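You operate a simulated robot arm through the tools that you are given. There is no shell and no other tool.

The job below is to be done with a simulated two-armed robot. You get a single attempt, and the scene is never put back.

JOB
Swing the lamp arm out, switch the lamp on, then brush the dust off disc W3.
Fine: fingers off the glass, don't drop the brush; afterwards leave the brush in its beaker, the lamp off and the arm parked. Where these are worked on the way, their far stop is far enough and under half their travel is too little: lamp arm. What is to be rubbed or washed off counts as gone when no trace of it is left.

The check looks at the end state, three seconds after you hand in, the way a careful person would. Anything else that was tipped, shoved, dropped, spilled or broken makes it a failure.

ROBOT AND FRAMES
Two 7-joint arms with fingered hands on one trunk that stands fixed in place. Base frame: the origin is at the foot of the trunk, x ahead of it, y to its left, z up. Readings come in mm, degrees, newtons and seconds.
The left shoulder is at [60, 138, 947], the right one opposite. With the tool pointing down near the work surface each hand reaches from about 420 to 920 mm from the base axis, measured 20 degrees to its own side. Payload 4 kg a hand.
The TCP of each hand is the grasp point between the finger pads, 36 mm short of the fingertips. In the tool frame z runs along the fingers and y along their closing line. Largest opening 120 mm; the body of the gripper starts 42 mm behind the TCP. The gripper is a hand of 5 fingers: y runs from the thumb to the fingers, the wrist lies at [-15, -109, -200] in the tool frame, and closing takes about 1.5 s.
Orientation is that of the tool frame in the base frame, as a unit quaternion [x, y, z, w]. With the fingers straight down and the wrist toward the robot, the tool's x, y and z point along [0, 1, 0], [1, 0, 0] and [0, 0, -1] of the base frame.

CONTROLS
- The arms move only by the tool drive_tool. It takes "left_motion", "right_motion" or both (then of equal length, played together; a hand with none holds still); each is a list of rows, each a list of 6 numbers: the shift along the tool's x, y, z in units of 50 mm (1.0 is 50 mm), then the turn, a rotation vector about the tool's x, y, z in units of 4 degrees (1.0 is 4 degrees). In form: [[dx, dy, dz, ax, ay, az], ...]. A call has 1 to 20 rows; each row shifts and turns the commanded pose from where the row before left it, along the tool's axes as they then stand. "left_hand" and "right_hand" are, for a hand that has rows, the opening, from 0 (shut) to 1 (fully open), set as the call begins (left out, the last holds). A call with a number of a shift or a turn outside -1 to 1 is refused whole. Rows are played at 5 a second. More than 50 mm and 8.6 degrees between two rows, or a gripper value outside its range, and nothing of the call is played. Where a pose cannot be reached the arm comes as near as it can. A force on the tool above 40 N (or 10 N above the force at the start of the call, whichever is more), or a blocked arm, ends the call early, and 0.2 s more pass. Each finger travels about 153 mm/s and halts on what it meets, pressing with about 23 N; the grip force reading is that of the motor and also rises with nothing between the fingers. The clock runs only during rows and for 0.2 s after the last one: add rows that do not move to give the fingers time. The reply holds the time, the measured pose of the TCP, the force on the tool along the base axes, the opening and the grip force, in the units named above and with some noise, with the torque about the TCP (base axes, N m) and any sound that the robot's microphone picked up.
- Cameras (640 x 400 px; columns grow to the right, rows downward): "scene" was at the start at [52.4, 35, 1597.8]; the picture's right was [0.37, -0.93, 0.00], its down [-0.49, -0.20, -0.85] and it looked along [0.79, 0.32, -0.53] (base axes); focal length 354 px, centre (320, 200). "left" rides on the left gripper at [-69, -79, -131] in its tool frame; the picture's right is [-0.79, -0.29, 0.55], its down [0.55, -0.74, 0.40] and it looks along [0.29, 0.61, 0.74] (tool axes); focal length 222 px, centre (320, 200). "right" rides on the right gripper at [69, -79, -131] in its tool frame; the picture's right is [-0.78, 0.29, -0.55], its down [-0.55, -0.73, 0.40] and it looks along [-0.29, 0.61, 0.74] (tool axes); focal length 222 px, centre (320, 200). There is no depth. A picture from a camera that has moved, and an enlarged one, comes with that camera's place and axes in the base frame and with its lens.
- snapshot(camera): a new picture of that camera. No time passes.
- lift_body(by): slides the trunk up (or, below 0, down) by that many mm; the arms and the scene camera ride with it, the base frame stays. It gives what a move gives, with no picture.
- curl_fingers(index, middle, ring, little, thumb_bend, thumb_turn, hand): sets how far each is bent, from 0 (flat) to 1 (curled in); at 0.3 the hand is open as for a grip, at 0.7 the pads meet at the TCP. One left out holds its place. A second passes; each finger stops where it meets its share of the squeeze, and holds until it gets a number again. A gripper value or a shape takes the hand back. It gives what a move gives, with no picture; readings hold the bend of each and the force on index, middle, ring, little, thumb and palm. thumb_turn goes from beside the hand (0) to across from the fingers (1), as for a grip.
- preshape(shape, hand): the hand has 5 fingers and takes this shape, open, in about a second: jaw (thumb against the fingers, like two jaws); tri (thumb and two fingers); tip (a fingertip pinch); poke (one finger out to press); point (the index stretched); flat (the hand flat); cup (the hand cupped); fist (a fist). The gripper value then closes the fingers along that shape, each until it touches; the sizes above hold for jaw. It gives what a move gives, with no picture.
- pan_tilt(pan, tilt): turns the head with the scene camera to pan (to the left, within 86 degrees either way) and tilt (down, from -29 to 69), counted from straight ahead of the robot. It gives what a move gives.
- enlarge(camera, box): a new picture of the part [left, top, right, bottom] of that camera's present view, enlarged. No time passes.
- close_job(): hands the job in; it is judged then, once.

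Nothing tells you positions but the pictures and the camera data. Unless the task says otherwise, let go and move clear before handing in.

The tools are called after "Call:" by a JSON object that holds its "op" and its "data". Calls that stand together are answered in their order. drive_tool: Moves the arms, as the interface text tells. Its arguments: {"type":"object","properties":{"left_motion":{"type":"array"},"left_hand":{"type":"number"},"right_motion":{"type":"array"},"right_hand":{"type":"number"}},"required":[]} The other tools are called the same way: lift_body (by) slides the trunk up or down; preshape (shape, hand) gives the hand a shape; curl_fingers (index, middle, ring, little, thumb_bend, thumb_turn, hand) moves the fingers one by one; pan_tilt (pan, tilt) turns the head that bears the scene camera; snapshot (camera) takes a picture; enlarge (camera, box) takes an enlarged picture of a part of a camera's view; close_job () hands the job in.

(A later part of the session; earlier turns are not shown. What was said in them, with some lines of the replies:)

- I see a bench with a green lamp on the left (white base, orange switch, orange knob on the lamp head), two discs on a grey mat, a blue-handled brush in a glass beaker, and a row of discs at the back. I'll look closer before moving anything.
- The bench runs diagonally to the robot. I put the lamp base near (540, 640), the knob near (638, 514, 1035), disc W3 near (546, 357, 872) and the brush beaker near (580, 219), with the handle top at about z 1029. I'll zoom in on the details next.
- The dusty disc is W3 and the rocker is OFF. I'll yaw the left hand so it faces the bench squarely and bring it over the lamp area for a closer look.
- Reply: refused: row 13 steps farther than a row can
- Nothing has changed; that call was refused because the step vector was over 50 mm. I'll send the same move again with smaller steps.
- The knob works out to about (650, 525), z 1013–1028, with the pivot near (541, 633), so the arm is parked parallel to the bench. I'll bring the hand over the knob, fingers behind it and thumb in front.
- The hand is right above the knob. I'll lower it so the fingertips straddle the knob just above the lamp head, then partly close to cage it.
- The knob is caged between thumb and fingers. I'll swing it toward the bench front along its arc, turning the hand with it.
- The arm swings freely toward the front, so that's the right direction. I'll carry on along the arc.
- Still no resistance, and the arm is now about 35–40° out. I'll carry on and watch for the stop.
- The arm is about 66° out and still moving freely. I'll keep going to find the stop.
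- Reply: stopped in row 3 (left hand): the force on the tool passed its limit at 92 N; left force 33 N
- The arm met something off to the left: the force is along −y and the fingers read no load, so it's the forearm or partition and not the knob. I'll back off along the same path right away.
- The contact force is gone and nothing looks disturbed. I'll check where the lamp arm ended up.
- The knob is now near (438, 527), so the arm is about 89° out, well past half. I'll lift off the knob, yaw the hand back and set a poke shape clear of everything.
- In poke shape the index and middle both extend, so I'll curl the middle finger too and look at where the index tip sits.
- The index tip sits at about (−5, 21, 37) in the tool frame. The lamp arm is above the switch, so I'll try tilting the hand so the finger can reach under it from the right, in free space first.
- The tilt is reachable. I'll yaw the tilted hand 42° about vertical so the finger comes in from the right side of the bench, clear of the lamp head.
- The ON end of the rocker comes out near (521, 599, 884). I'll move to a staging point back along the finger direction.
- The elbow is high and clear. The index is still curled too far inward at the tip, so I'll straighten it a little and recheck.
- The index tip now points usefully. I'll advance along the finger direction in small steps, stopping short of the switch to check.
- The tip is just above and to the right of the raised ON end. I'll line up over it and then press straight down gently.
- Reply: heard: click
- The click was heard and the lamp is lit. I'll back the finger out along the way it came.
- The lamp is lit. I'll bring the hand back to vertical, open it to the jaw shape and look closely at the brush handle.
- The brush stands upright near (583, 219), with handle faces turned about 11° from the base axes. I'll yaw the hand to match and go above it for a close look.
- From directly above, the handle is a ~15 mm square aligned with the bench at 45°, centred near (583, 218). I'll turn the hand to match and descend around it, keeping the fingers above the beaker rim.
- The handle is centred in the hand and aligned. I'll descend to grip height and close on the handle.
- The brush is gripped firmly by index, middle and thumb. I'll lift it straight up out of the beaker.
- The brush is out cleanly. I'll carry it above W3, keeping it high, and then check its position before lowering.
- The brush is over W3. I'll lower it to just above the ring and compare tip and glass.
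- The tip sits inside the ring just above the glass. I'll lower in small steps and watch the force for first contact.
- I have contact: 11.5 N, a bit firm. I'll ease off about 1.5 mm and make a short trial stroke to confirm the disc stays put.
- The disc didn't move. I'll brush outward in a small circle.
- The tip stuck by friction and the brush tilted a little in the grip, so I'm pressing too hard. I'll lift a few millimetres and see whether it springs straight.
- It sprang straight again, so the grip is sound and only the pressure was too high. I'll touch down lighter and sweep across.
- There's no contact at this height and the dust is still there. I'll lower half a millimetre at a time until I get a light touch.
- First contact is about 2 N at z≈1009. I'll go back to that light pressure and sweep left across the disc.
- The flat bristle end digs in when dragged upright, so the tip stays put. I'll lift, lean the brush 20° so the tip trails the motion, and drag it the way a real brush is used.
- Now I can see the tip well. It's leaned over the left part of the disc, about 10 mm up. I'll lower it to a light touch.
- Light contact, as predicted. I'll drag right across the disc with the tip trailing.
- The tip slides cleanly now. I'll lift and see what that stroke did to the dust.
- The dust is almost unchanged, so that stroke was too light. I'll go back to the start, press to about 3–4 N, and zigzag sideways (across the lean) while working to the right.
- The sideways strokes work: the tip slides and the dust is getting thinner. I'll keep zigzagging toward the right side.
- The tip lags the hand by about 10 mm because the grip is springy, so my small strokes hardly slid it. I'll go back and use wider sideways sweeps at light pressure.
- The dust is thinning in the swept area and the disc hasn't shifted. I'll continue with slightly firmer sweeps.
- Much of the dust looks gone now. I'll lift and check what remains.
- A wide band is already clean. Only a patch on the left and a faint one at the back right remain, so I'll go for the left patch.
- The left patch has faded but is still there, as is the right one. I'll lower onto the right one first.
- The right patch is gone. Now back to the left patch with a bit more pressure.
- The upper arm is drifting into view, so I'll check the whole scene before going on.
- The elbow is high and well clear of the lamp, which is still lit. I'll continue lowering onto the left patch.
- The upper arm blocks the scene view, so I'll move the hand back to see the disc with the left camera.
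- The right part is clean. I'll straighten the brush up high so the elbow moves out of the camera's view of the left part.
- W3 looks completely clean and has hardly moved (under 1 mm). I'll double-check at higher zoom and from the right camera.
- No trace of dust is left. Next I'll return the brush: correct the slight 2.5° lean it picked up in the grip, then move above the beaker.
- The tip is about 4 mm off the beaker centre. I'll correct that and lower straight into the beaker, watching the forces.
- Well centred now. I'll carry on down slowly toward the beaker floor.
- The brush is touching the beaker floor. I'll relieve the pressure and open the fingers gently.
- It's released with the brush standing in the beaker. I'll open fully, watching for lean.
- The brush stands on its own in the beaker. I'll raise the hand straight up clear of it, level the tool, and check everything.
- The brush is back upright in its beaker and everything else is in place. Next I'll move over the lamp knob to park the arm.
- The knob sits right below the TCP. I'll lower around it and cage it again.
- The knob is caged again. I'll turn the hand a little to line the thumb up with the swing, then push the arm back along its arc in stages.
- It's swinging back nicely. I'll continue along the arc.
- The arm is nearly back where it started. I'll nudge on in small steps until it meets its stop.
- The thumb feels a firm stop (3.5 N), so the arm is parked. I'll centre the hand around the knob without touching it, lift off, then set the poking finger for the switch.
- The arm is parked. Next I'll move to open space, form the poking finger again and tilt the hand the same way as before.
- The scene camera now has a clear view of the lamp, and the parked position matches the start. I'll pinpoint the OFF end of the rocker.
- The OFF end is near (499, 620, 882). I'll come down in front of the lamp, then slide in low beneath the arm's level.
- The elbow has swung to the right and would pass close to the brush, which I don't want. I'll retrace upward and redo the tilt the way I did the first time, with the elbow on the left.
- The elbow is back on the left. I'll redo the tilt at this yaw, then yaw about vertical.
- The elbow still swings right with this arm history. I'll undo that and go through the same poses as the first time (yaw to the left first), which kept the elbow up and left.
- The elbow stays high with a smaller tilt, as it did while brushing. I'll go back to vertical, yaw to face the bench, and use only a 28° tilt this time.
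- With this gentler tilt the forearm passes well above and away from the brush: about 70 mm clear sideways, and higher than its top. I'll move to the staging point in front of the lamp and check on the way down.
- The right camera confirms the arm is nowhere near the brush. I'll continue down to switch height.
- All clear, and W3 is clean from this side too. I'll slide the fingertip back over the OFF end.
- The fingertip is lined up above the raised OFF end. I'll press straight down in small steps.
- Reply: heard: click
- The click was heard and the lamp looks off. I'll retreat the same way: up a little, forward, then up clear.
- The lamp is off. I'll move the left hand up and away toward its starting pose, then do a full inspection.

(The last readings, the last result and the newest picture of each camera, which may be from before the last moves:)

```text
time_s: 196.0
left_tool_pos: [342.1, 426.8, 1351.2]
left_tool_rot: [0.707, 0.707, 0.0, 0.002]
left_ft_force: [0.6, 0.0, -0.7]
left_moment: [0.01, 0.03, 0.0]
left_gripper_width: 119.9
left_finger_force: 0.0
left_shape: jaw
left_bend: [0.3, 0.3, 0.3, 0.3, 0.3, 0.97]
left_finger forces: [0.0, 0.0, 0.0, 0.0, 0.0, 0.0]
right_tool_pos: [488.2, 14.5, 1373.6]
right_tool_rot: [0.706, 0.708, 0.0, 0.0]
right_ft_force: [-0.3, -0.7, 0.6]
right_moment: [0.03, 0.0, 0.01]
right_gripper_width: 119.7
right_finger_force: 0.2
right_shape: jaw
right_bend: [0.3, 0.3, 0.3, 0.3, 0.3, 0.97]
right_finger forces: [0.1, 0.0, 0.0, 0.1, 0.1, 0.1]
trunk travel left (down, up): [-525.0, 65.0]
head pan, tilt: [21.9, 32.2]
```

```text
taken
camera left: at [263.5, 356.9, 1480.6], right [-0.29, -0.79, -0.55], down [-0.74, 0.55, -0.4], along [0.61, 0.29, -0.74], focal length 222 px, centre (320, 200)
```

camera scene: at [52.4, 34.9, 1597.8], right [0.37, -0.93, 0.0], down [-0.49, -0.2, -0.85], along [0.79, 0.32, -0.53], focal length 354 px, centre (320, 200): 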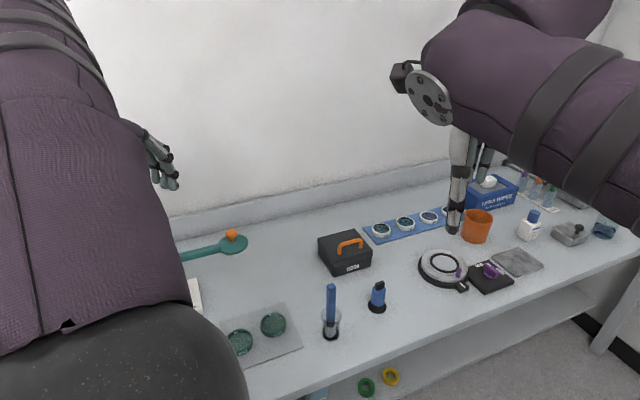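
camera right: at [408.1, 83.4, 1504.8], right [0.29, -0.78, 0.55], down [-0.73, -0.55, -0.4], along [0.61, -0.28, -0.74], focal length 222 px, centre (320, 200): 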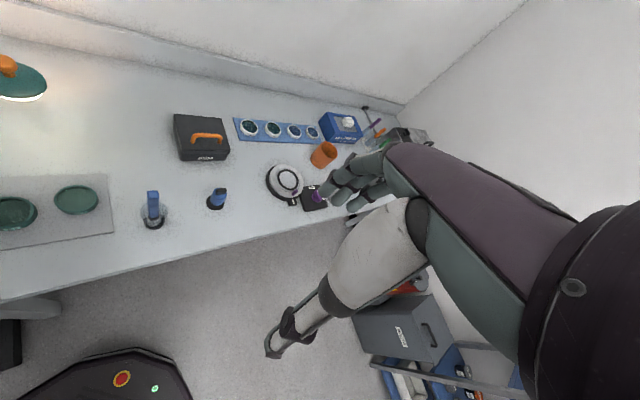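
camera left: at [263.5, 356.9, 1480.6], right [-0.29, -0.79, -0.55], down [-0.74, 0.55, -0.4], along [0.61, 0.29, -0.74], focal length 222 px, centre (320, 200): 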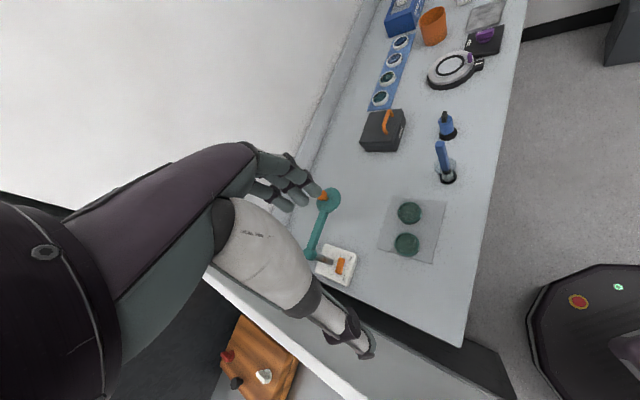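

Everything looks in place. I'll zoom in on the disc, brush, lamp and switch for a last check.

Call:
{"op": "enlarge", "data": {"camera": "scene", "box": [230, 300, 300, 360]}}

Call:
{"op": "enlarge", "data": {"camera": "left", "box": [290, 170, 470, 300]}}

Call:
{"op": "enlarge", "data": {"camera": "right", "box": [0, 50, 240, 250]}}

Call:
{"op": "enlarge", "data": {"camera": "scene", "box": [300, 265, 400, 345]}}

```text
6.67 times, centred on (265, 330) of scene
camera zoom: at [52.4, 34.9, 1597.8], right [0.37, -0.93, 0.0], down [-0.49, -0.2, -0.85], along [0.79, 0.32, -0.53], focal length 2362 px, centre (687, -667)
```

zoom: 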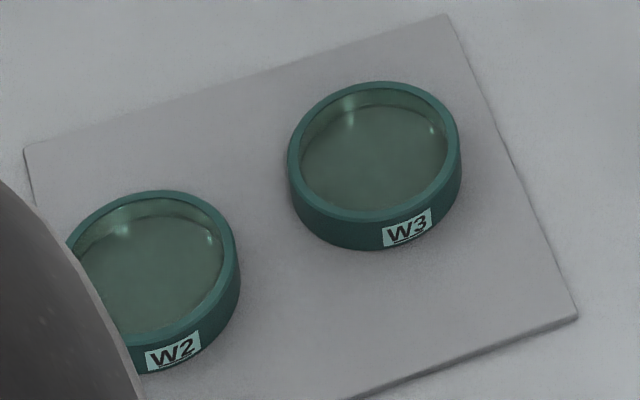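

```text
3.08 times, centred on (380, 235) of left
camera zoom: at [263.5, 356.9, 1480.6], right [-0.29, -0.79, -0.55], down [-0.74, 0.55, -0.4], along [0.61, 0.29, -0.74], focal length 684 px, centre (135, 92)
```

zoom: 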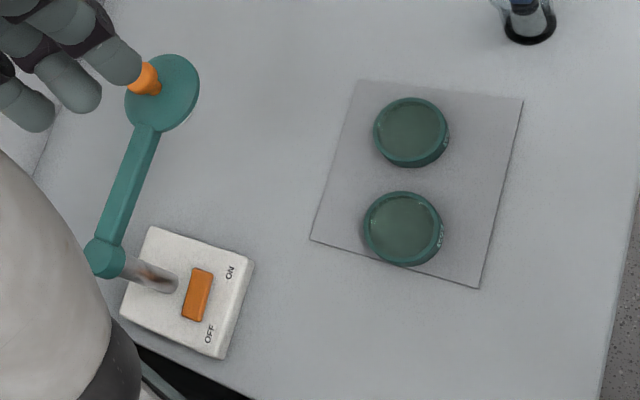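

```text
2.00 times, centred on (120, 150) of right
camera zoom: at [408.5, 83.5, 1504.7], right [0.29, -0.78, 0.55], down [-0.73, -0.55, -0.4], along [0.61, -0.28, -0.74], focal length 444 px, centre (720, 300)
```

zoom: 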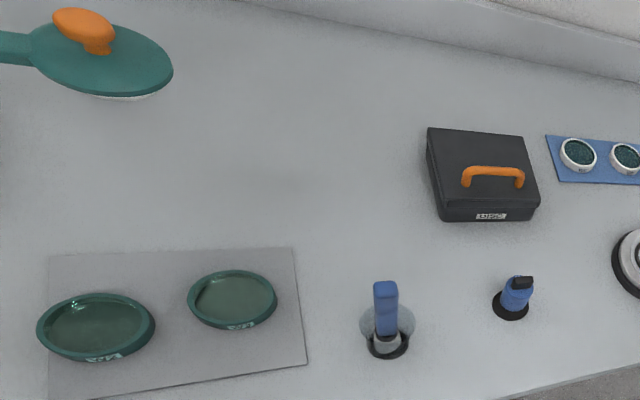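

```text
5.00 times, centred on (350, 305) of scene
camera zoom: at [52.4, 34.9, 1597.8], right [0.37, -0.93, 0.0], down [-0.49, -0.2, -0.85], along [0.79, 0.32, -0.53], focal length 1772 px, centre (170, -325)
```

zoom: 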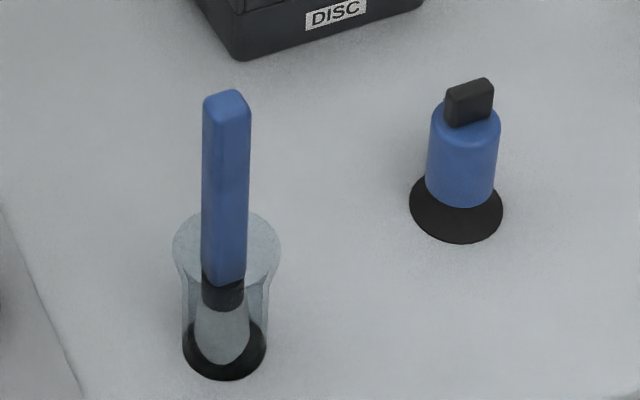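

W3 is clean, the brush is standing in its beaker, the lamp is off and its arm is back at the parked stop. The hand is clear and nothing else has been disturbed, so I'm handing in.

Call:
{"op": "close_job", "data": {}}

```text
The job is handed in.
```

I swung the lamp arm out, switched the lamp on, brushed W3 and then put everything back. I've handed the job in; no verdict came back with it.

- **Lamp arm:** It swung out about 89°, then went back until it met its parked stop. In the pictures it sits within about 1 mm of where it started.
- **Lamp:** It was on while I brushed. I switched it off at the end, heard the click, and saw the light go out.
- **Disc W3:** No dust shows from either camera. The disc shifted by less than 1 mm while I brushed.
- **Brush:** It is standing upright in its beaker, was never dropped, and no finger touched the glass.

**Contact on the way:** Near the end of the swing-out the left arm pressed against something on its left, probably the partition beside the bench, and the tool force reached 92 N. I backed off at once. Nothing looked moved or tipped, then or in the final pictures.
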